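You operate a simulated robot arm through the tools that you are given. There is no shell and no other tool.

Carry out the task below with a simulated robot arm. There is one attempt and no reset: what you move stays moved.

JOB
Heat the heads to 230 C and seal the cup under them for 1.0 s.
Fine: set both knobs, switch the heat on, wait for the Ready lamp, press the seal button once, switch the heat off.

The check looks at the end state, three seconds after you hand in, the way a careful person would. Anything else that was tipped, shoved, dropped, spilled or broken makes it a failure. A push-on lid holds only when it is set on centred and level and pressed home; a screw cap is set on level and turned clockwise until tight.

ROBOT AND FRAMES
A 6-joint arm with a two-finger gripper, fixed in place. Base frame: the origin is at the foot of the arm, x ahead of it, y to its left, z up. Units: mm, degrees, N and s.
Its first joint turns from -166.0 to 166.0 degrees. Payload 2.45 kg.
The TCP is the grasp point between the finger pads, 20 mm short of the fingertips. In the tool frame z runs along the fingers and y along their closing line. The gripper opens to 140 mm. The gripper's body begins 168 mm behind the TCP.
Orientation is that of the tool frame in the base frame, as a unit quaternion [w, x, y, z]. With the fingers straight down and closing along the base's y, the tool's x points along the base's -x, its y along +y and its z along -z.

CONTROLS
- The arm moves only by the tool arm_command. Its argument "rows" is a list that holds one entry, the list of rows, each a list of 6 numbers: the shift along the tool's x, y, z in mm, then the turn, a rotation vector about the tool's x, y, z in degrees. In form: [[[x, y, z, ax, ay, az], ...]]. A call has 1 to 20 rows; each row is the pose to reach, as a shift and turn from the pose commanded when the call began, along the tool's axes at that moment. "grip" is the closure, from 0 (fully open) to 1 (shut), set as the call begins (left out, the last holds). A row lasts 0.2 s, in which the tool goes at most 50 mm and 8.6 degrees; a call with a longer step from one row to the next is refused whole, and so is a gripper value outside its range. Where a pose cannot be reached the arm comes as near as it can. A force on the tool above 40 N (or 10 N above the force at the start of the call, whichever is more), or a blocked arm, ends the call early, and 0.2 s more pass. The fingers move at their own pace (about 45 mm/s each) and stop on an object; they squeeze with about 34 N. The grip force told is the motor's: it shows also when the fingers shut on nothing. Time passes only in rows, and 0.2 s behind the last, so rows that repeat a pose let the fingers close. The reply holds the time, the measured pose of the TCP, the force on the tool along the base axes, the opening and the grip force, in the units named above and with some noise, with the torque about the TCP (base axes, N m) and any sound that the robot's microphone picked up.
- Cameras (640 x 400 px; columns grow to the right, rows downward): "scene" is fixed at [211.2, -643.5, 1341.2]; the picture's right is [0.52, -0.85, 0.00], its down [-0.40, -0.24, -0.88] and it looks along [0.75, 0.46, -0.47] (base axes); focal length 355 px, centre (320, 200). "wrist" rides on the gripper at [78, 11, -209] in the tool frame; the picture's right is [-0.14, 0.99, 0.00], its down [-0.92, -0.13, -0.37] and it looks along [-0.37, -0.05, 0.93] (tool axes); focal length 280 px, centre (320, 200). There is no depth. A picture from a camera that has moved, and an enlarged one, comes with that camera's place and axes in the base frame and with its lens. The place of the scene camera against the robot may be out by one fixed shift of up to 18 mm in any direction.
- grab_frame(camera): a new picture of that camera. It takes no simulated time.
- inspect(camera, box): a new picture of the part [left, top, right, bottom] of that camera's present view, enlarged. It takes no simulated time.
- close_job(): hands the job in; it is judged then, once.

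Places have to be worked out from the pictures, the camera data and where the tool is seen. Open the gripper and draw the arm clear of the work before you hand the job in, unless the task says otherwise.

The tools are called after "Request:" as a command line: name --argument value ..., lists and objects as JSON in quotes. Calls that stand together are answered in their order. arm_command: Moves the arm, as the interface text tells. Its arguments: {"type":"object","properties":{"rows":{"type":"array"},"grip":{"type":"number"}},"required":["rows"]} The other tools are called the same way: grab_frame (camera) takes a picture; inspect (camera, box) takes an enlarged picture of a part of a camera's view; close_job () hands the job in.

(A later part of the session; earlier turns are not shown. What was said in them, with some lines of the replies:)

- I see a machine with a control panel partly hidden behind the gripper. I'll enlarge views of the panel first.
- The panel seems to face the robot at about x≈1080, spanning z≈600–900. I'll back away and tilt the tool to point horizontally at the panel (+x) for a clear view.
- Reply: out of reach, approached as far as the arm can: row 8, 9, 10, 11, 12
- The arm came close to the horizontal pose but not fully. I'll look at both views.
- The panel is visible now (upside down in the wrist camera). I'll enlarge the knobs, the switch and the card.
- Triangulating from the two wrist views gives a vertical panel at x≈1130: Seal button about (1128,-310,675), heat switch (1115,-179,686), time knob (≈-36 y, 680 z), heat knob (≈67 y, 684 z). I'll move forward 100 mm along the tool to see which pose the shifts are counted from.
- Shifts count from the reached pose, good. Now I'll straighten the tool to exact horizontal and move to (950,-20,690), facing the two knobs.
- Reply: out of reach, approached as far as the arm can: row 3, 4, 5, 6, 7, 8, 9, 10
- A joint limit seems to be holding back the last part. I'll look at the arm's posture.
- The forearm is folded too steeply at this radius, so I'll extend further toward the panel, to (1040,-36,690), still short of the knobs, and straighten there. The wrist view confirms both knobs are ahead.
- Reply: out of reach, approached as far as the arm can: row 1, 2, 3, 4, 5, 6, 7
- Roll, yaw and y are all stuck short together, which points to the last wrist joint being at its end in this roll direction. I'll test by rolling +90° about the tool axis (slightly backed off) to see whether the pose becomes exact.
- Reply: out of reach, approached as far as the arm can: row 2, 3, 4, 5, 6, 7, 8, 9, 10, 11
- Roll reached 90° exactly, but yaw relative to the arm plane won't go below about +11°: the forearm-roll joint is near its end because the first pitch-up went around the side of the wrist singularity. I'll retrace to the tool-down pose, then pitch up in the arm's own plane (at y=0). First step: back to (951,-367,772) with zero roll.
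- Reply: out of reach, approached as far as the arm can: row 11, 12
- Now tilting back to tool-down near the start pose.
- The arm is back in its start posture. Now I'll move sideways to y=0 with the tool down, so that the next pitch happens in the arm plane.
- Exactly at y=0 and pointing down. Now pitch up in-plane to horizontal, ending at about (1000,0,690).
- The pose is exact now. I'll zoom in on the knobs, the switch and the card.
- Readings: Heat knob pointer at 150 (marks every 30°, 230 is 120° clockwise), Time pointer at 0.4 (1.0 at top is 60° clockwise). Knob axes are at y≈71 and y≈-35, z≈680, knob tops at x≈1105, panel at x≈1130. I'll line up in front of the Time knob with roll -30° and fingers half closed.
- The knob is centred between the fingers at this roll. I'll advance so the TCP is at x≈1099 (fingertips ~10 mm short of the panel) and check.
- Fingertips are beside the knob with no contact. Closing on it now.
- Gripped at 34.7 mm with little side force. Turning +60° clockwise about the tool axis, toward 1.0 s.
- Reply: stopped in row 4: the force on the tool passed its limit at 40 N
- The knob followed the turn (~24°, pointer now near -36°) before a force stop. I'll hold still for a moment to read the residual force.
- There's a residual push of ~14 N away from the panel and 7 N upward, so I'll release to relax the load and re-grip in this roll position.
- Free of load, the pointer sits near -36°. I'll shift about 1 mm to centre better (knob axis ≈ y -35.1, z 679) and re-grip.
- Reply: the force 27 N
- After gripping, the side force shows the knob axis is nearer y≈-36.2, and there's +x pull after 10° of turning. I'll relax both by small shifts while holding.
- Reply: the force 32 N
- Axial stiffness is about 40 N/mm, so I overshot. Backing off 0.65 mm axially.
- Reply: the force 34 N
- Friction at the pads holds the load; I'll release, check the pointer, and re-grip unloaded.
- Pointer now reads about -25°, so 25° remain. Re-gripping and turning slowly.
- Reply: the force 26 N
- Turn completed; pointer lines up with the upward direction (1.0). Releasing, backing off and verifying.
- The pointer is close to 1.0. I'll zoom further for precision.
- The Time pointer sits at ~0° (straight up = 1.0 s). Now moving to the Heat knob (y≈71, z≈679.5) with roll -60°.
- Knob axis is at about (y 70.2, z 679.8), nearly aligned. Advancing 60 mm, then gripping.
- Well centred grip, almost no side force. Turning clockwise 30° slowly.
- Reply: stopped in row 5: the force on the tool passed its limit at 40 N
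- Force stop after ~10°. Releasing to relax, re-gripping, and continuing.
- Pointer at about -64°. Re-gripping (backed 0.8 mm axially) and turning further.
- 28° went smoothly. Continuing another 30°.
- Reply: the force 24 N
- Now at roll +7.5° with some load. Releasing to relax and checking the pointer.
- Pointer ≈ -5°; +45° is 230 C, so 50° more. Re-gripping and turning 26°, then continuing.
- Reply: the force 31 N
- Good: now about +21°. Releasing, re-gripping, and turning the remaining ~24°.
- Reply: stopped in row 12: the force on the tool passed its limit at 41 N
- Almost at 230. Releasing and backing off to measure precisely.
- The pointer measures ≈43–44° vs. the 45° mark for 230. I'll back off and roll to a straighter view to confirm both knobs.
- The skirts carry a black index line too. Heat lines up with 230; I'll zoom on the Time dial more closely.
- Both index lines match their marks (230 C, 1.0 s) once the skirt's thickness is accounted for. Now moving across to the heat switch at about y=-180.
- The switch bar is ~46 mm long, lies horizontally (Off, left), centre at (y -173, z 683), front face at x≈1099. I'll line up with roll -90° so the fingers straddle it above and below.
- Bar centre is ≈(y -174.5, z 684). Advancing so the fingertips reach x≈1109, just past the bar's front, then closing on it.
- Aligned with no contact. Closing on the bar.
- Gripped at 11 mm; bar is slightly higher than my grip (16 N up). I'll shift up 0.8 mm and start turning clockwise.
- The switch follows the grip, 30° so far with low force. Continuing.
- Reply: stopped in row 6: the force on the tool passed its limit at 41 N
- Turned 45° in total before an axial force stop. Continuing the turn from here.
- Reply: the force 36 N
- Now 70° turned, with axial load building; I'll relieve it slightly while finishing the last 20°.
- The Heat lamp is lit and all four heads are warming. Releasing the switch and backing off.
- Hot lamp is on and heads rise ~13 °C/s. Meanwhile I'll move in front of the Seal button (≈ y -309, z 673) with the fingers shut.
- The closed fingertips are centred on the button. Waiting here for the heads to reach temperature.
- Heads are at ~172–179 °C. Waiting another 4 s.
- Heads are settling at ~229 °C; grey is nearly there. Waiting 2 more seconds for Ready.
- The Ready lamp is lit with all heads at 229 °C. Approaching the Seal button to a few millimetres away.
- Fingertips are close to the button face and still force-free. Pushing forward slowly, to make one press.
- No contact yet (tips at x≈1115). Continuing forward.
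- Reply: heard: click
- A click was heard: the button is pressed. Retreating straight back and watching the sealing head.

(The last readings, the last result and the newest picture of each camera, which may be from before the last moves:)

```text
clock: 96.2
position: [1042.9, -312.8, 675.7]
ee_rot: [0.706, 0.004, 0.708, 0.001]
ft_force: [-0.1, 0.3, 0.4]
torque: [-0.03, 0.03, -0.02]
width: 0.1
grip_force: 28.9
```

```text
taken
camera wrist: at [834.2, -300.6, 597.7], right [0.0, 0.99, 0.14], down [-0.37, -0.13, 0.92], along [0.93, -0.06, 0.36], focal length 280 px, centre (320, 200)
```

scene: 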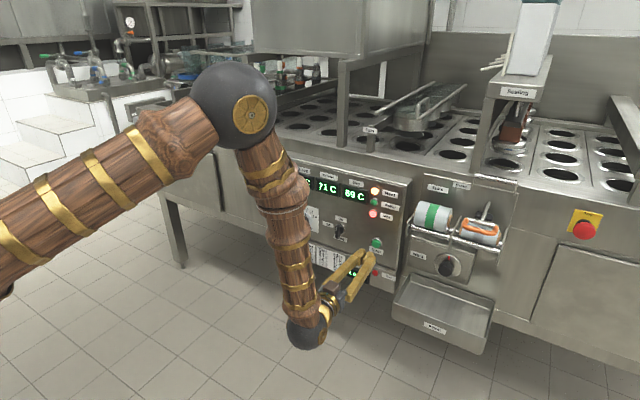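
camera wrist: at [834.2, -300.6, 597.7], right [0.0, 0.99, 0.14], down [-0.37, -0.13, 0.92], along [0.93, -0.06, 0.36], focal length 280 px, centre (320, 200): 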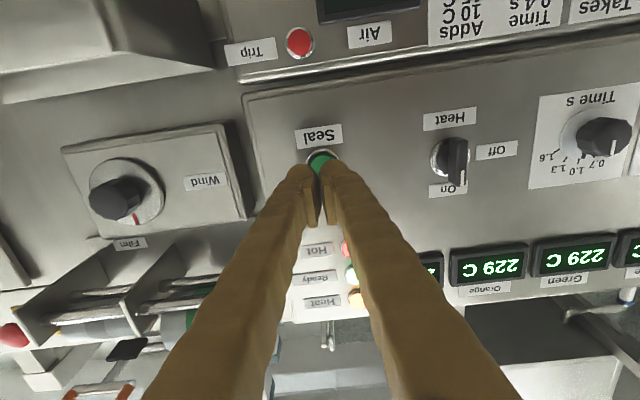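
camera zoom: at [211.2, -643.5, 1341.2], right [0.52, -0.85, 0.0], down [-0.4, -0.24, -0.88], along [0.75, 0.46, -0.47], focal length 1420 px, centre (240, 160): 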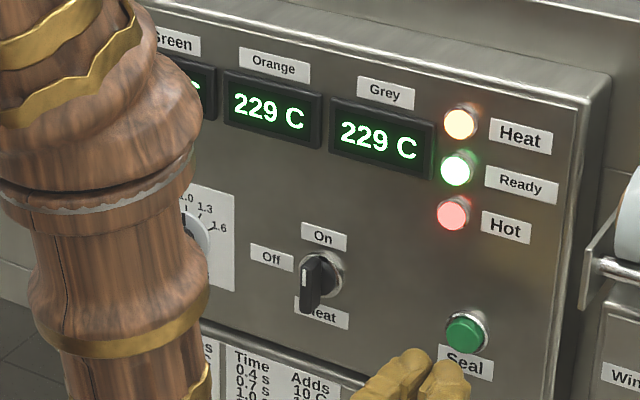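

The head is down on the cup. Now back to the switch: lining up again with the open gripper in front of the bar (now vertical).

Request:
arm_command --rows '[[[0, 0, -22, 0, 0, 0], [-2, 35, -22, 0, 0, 0], [-4, 70, -22, 0, 0, 0], [-7, 105, -22, 0, 0, 0], [-8.9, 138.2, -22, 0, 0, 0], [-8.9, 138.2, -22, 0, 0, 0]]]' --grip 0.55

Request:
grab_frame --camera "wrist"

Request:
inspect --camera "scene" --box '[470, 0, 580, 190]'

Request:
inspect --camera "scene" --box '[265, 160, 415, 260]'

```text
clock: 97.6
position: [1020.0, -172.7, 683.6]
ee_rot: [0.706, 0.003, 0.708, 0.002]
ft_force: [-0.1, -0.2, 0.1]
torque: [0.01, -0.01, -0.02]
width: 63.0
grip_force: 0.1
```

```text
taken
camera wrist: at [811.8, -160.3, 605.4], right [0.0, 0.99, 0.14], down [-0.37, -0.13, 0.92], along [0.93, -0.06, 0.36], focal length 280 px, centre (320, 200)
```

wrist: 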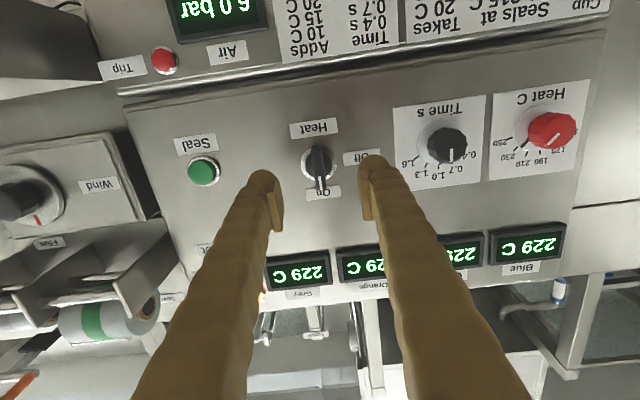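

```text
2.11 times, centred on (525, 95) of scene
camera zoom: at [211.2, -643.5, 1341.2], right [0.52, -0.85, 0.0], down [-0.4, -0.24, -0.88], along [0.75, 0.46, -0.47], focal length 748 px, centre (-112, 421)
```

zoom: 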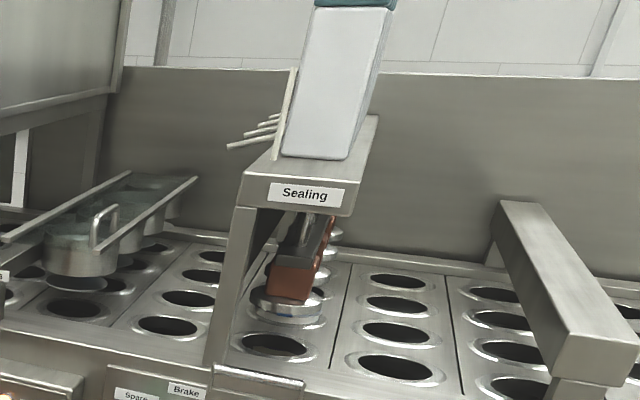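

```text
4.00 times, centred on (340, 210) of scene
camera zoom: at [211.2, -643.5, 1341.2], right [0.52, -0.85, 0.0], down [-0.4, -0.24, -0.88], along [0.75, 0.46, -0.47], focal length 1420 px, centre (240, 160)
```

zoom: 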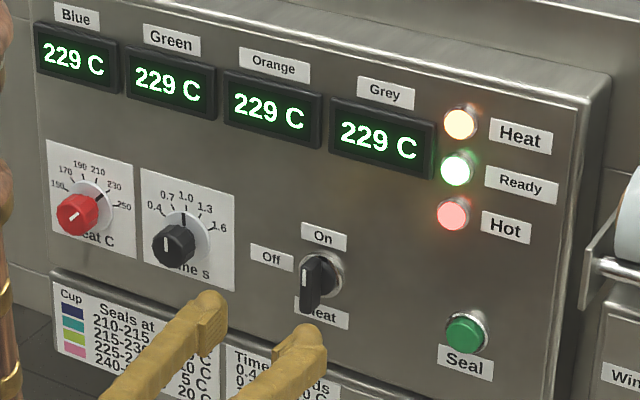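

The head has risen again — the seal is done. Advancing on the switch bar and gripping it.

Request:
arm_command --rows '[[[-1.2, -2.1, 20, 0, 0, 0], [-1.2, -2.1, 40, 0, 0, 0], [-1.2, -2.1, 56, 0, 0, 0], [-1.2, -2.1, 66.5, 0, 0, 0], [-1.2, -2.1, 66.5, 0, 0, 0]]]'

Request:
arm_command --rows '[[[0, 0, 0, 0, 0, 0], [0, 0, 0, 0, 0, 0], [0, 0, 0, 0, 0, 0], [0, 0, 0, 0, 0, 0], [0, 0, 0, 0, 0, 0]]]' --grip 1

Request:
inspect --camera "wrist" --box '[250, 110, 390, 240]'

```text
clock: 98.8
position: [1087.9, -175.9, 686.1]
ee_rot: [0.706, 0.004, 0.708, 0.001]
ft_force: [0.1, 0.1, 0.4]
torque: [0.01, -0.01, -0.01]
width: 62.8
grip_force: 0.0
```

```text
clock: 100.0
position: [1088.0, -175.0, 685.3]
ee_rot: [0.706, 0.004, 0.708, 0.001]
ft_force: [3.9, 9.1, -0.3]
torque: [-0.16, 0.01, 0.08]
width: 10.8
grip_force: 37.8
```

```text
3.08 times, centred on (320, 175) of wrist
camera zoom: at [879.8, -162.6, 607.3], right [0.0, 0.99, 0.14], down [-0.37, -0.13, 0.92], along [0.93, -0.05, 0.36], focal length 863 px, centre (320, 277)
```

zoom: 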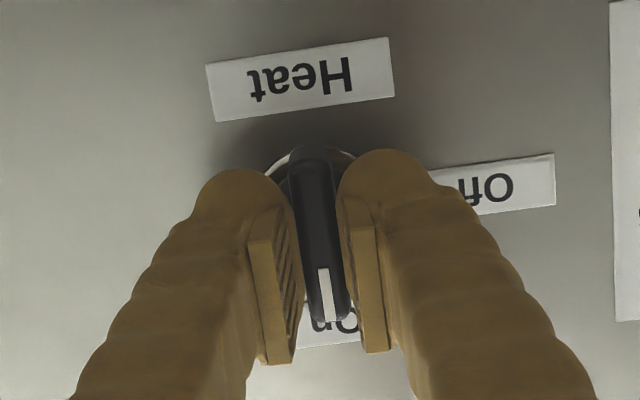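

Good grip. Turning counter-clockwise toward Off in steps.

Request:
arm_command --rows '[[[0, 0, 0, 0, 0, -3], [0, 0, 0, 0, 0, -6], [0, 0, 0, 0, 0, -9], [0, 0, 0, 0, 0, -12], [0, 0, 0, 0, 0, -15], [0, 0, 0, 0, 0, -18], [0, 0, 0, 0, 0, -21], [0, 0, 0, 0, 0, -24], [0, 0, 0, 0, 0, -27], [0, 0, 0, 0, 0, -30]]]'

Request:
arm_command --rows '[[[0, 0, 0, 0, 0, -3], [0, 0, 0, 0, 0, -6], [0, 0, 0, 0, 0, -9], [0, 0, 0, 0, 0, -12], [0, 0, 0, 0, 0, -15], [0, 0, 0, 0, 0, -18], [0, 0, 0, 0, 0, -21], [0, 0, 0, 0, 0, -24], [0, 0, 0, 0, 0, -27], [0, 0, 0, 0, 0, -30]]]'

```text
clock: 102.2
position: [1087.2, -175.2, 683.8]
ee_rot: [0.682, -0.18, 0.685, -0.182]
ft_force: [-9.8, 29.4, -14.3]
torque: [0.05, 0.4, 0.24]
width: 10.5
grip_force: 37.6
```

```text
clock: 103.1
position: [1087.8, -174.5, 685.5]
ee_rot: [0.665, -0.236, 0.668, -0.236]
ft_force: [-2.0, 2.6, -1.3]
torque: [0.01, 0.07, 0.03]
width: 10.5
grip_force: 37.6
stopped in row 4: the force on the tool passed its limit at 44 N (the readings are from after the stop); the commanded pose is now the measured one
```

About 39° turned; load relaxed after the stop. Continuing.

Request:
arm_command --rows '[[[0, 0, 0, 0, 0, -3], [0, 0, 0, 0, 0, -6], [0, 0, 0, 0, 0, -9], [0, 0, 0, 0, 0, -12], [0, 0, 0, 0, 0, -15], [0, 0, 0, 0, 0, -18], [0, 0, 0, 0, 0, -21], [0, 0, 0, 0, 0, -24]]]'

Request:
inspect --camera "scene" --box '[265, 160, 415, 260]'

```text
clock: 104.9
position: [1086.9, -174.6, 685.1]
ee_rot: [0.604, -0.366, 0.605, -0.367]
ft_force: [-11.7, 3.6, 5.2]
torque: [-0.01, -0.06, 0.05]
width: 10.5
grip_force: 37.8
stopped in row 8: the force on the tool passed its limit at 43 N (the readings are from after the stop); the commanded pose is now the measured one
```

```text
4.00 times, centred on (340, 210) of scene
camera zoom: at [211.2, -643.5, 1341.2], right [0.52, -0.85, 0.0], down [-0.4, -0.24, -0.88], along [0.75, 0.46, -0.47], focal length 1420 px, centre (240, 160)
```

zoom: 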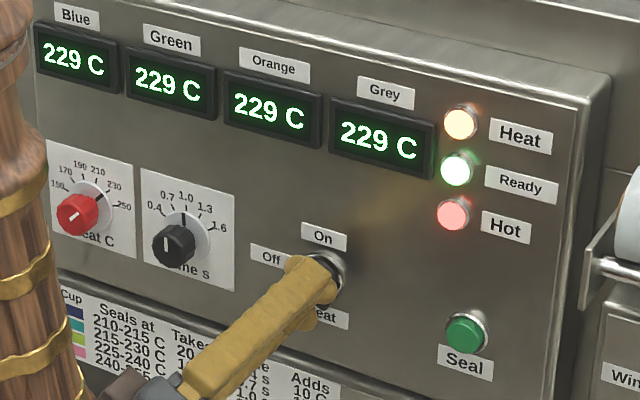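

Roll is now about -62°; 28° more to reach Off. Continuing with a small axial relief.

Request:
arm_command --rows '[[[0, 0, -0.3, 0, 0, -3], [0, 0, -0.3, 0, 0, -6], [0, 0, -0.4, 0, 0, -9], [0, 0, -0.4, 0, 0, -12], [0, 0, -0.5, 0, 0, -15], [0, 0, -0.5, 0, 0, -18], [0, 0, -0.6, 0, 0, -21], [0, 0, -0.6, 0, 0, -24], [0, 0, -0.6, 0, 0, -27.5], [0, 0, -0.6, 0, 0, -27.5]]]'

Request:
inspect --camera "scene" --box '[265, 160, 415, 260]'

Request:
inspect --camera "wrist" --box '[250, 110, 390, 240]'

```text
clock: 107.1
position: [1087.1, -174.9, 684.6]
ee_rot: [0.499, -0.5, 0.501, -0.5]
ft_force: [-15.6, -0.1, 12.4]
torque: [0.0, -0.16, 0.08]
width: 10.2
grip_force: 37.5
```

```text
4.00 times, centred on (340, 210) of scene
camera zoom: at [211.2, -643.5, 1341.2], right [0.52, -0.85, 0.0], down [-0.4, -0.24, -0.88], along [0.75, 0.46, -0.47], focal length 1420 px, centre (240, 160)
```

zoom: 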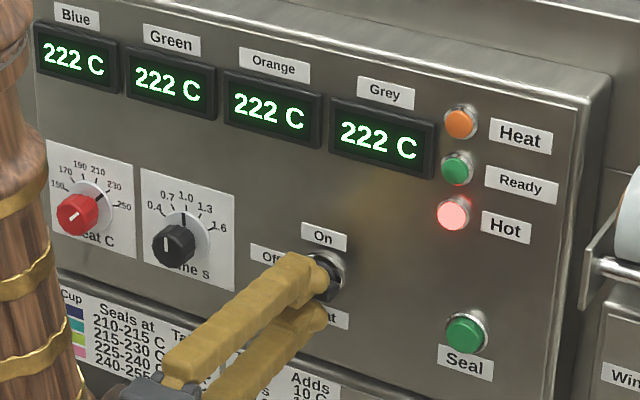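

```text
3.08 times, centred on (320, 175) of wrist
camera zoom: at [878.4, -251.9, 673.9], right [0.0, 0.14, -0.99], down [-0.37, 0.92, 0.13], along [0.93, 0.36, 0.05], focal length 863 px, centre (320, 277)
```

zoom: 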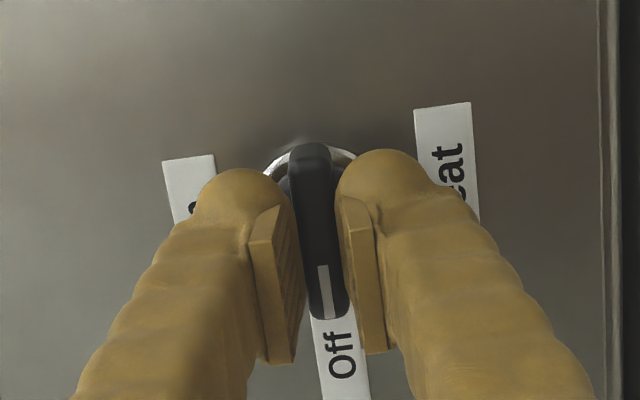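

The Heat lamp is out and the heads are cooling; the pointer is at Off. Releasing and backing well clear.

Request:
arm_command --rows '[[[0, 0, 0, 0, 0, 0], [0, 0, 0, 0, 0, 0], [0, 0, 0, 0, 0, 0], [0, 0, 0, 0, 0, 0], [0, 0, -20, 0, 0, 0], [0, 0, -50, 0, 0, 0], [0, 0, -80, 0, 0, 0], [0, 0, -110, 0, 0, 0], [0, 0, -110, 0, 0, 0]]]' --grip 0.4

Request:
grab_frame --camera "scene"

Request:
grab_frame --camera "wrist"

Request:
inspect --camera "scene" --box '[265, 160, 415, 290]'

```text
clock: 109.1
position: [974.4, -175.9, 683.7]
ee_rot: [0.5, -0.501, 0.501, -0.499]
ft_force: [0.4, -0.2, -0.7]
torque: [0.02, 0.0, 0.0]
width: 84.0
grip_force: 0.1
```

```text
taken
```

scene: 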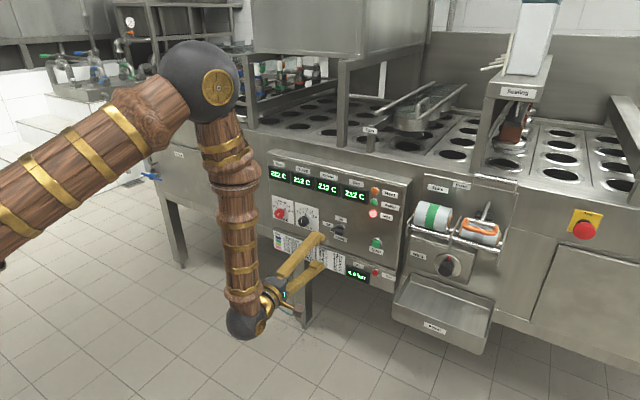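

```text
taken
camera wrist: at [766.9, -253.4, 673.8], right [0.0, 0.14, -0.99], down [-0.37, 0.92, 0.13], along [0.93, 0.36, 0.05], focal length 280 px, centre (320, 200)
```

wrist: 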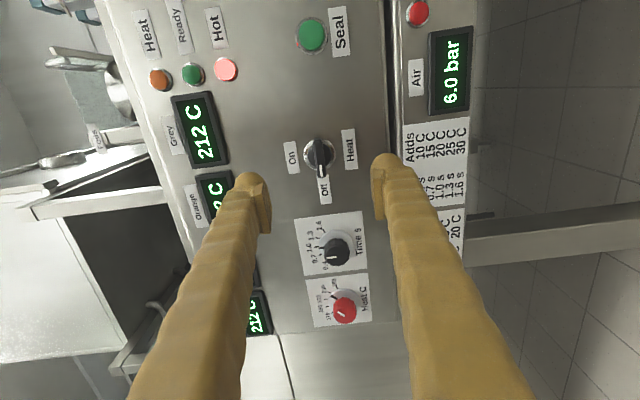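

```text
3.08 times, centred on (340, 225) of scene
camera zoom: at [211.2, -643.5, 1341.2], right [0.52, -0.85, 0.0], down [-0.4, -0.24, -0.88], along [0.75, 0.46, -0.47], focal length 1092 px, centre (258, 123)
```

zoom: 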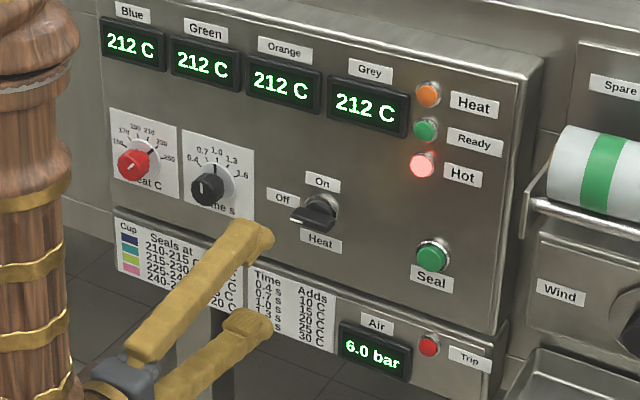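

The switch is Off, the Heat lamp is out, the knobs read 230 C and 1.0 s, one seal cycle was run, and nothing else moved. I'll open the gripper fully before handing in.

Request:
arm_command --rows '[[[0, 0, 0, 0, 0, 0], [0, 0, 0, 0, 0, 0], [0, 0, 0, 0, 0, 0], [0, 0, 0, 0, 0, 0]]]' --grip 0

```text
clock: 110.1
position: [974.2, -176.6, 684.6]
ee_rot: [0.5, -0.5, 0.501, -0.499]
ft_force: [0.4, 0.6, -0.7]
torque: [0.02, 0.01, 0.0]
width: 140.1
grip_force: 0.0
```

The gripper is open and the arm is clear of the panel, with no contact force. Handing the job in.

Request:
close_job

```text
The job is handed in.
```

I set both knobs, heated the heads and ran one seal cycle. Then I switched the heat off and handed the job in. The result of the check did not come back to me.

- **Knobs:** Heat points at 230 C and Time at 1.0 s, with both index lines on their marks.
- **Temperature:** all four heads read 229 C when the Ready lamp lit, 1 degree under the set value. I did not trim the knob further.
- **Seal:** I pressed the button once and heard one click. The head came down on the cup and rose again. I did not time the cycle, and I could not see the seal itself.
- **Heat off:** the switch is back at Off and the Heat lamp is out. The heads had cooled to 212 C when I last looked. The Hot lamp was still lit then.
- **Surroundings:** nothing else looked moved or tipped in the last pictures. The gripper is fully open and more than 100 mm from the panel.

The arm stopped on its force limit several times while turning the knobs and the switch. I continued from there each time, and saw no sign of damage.
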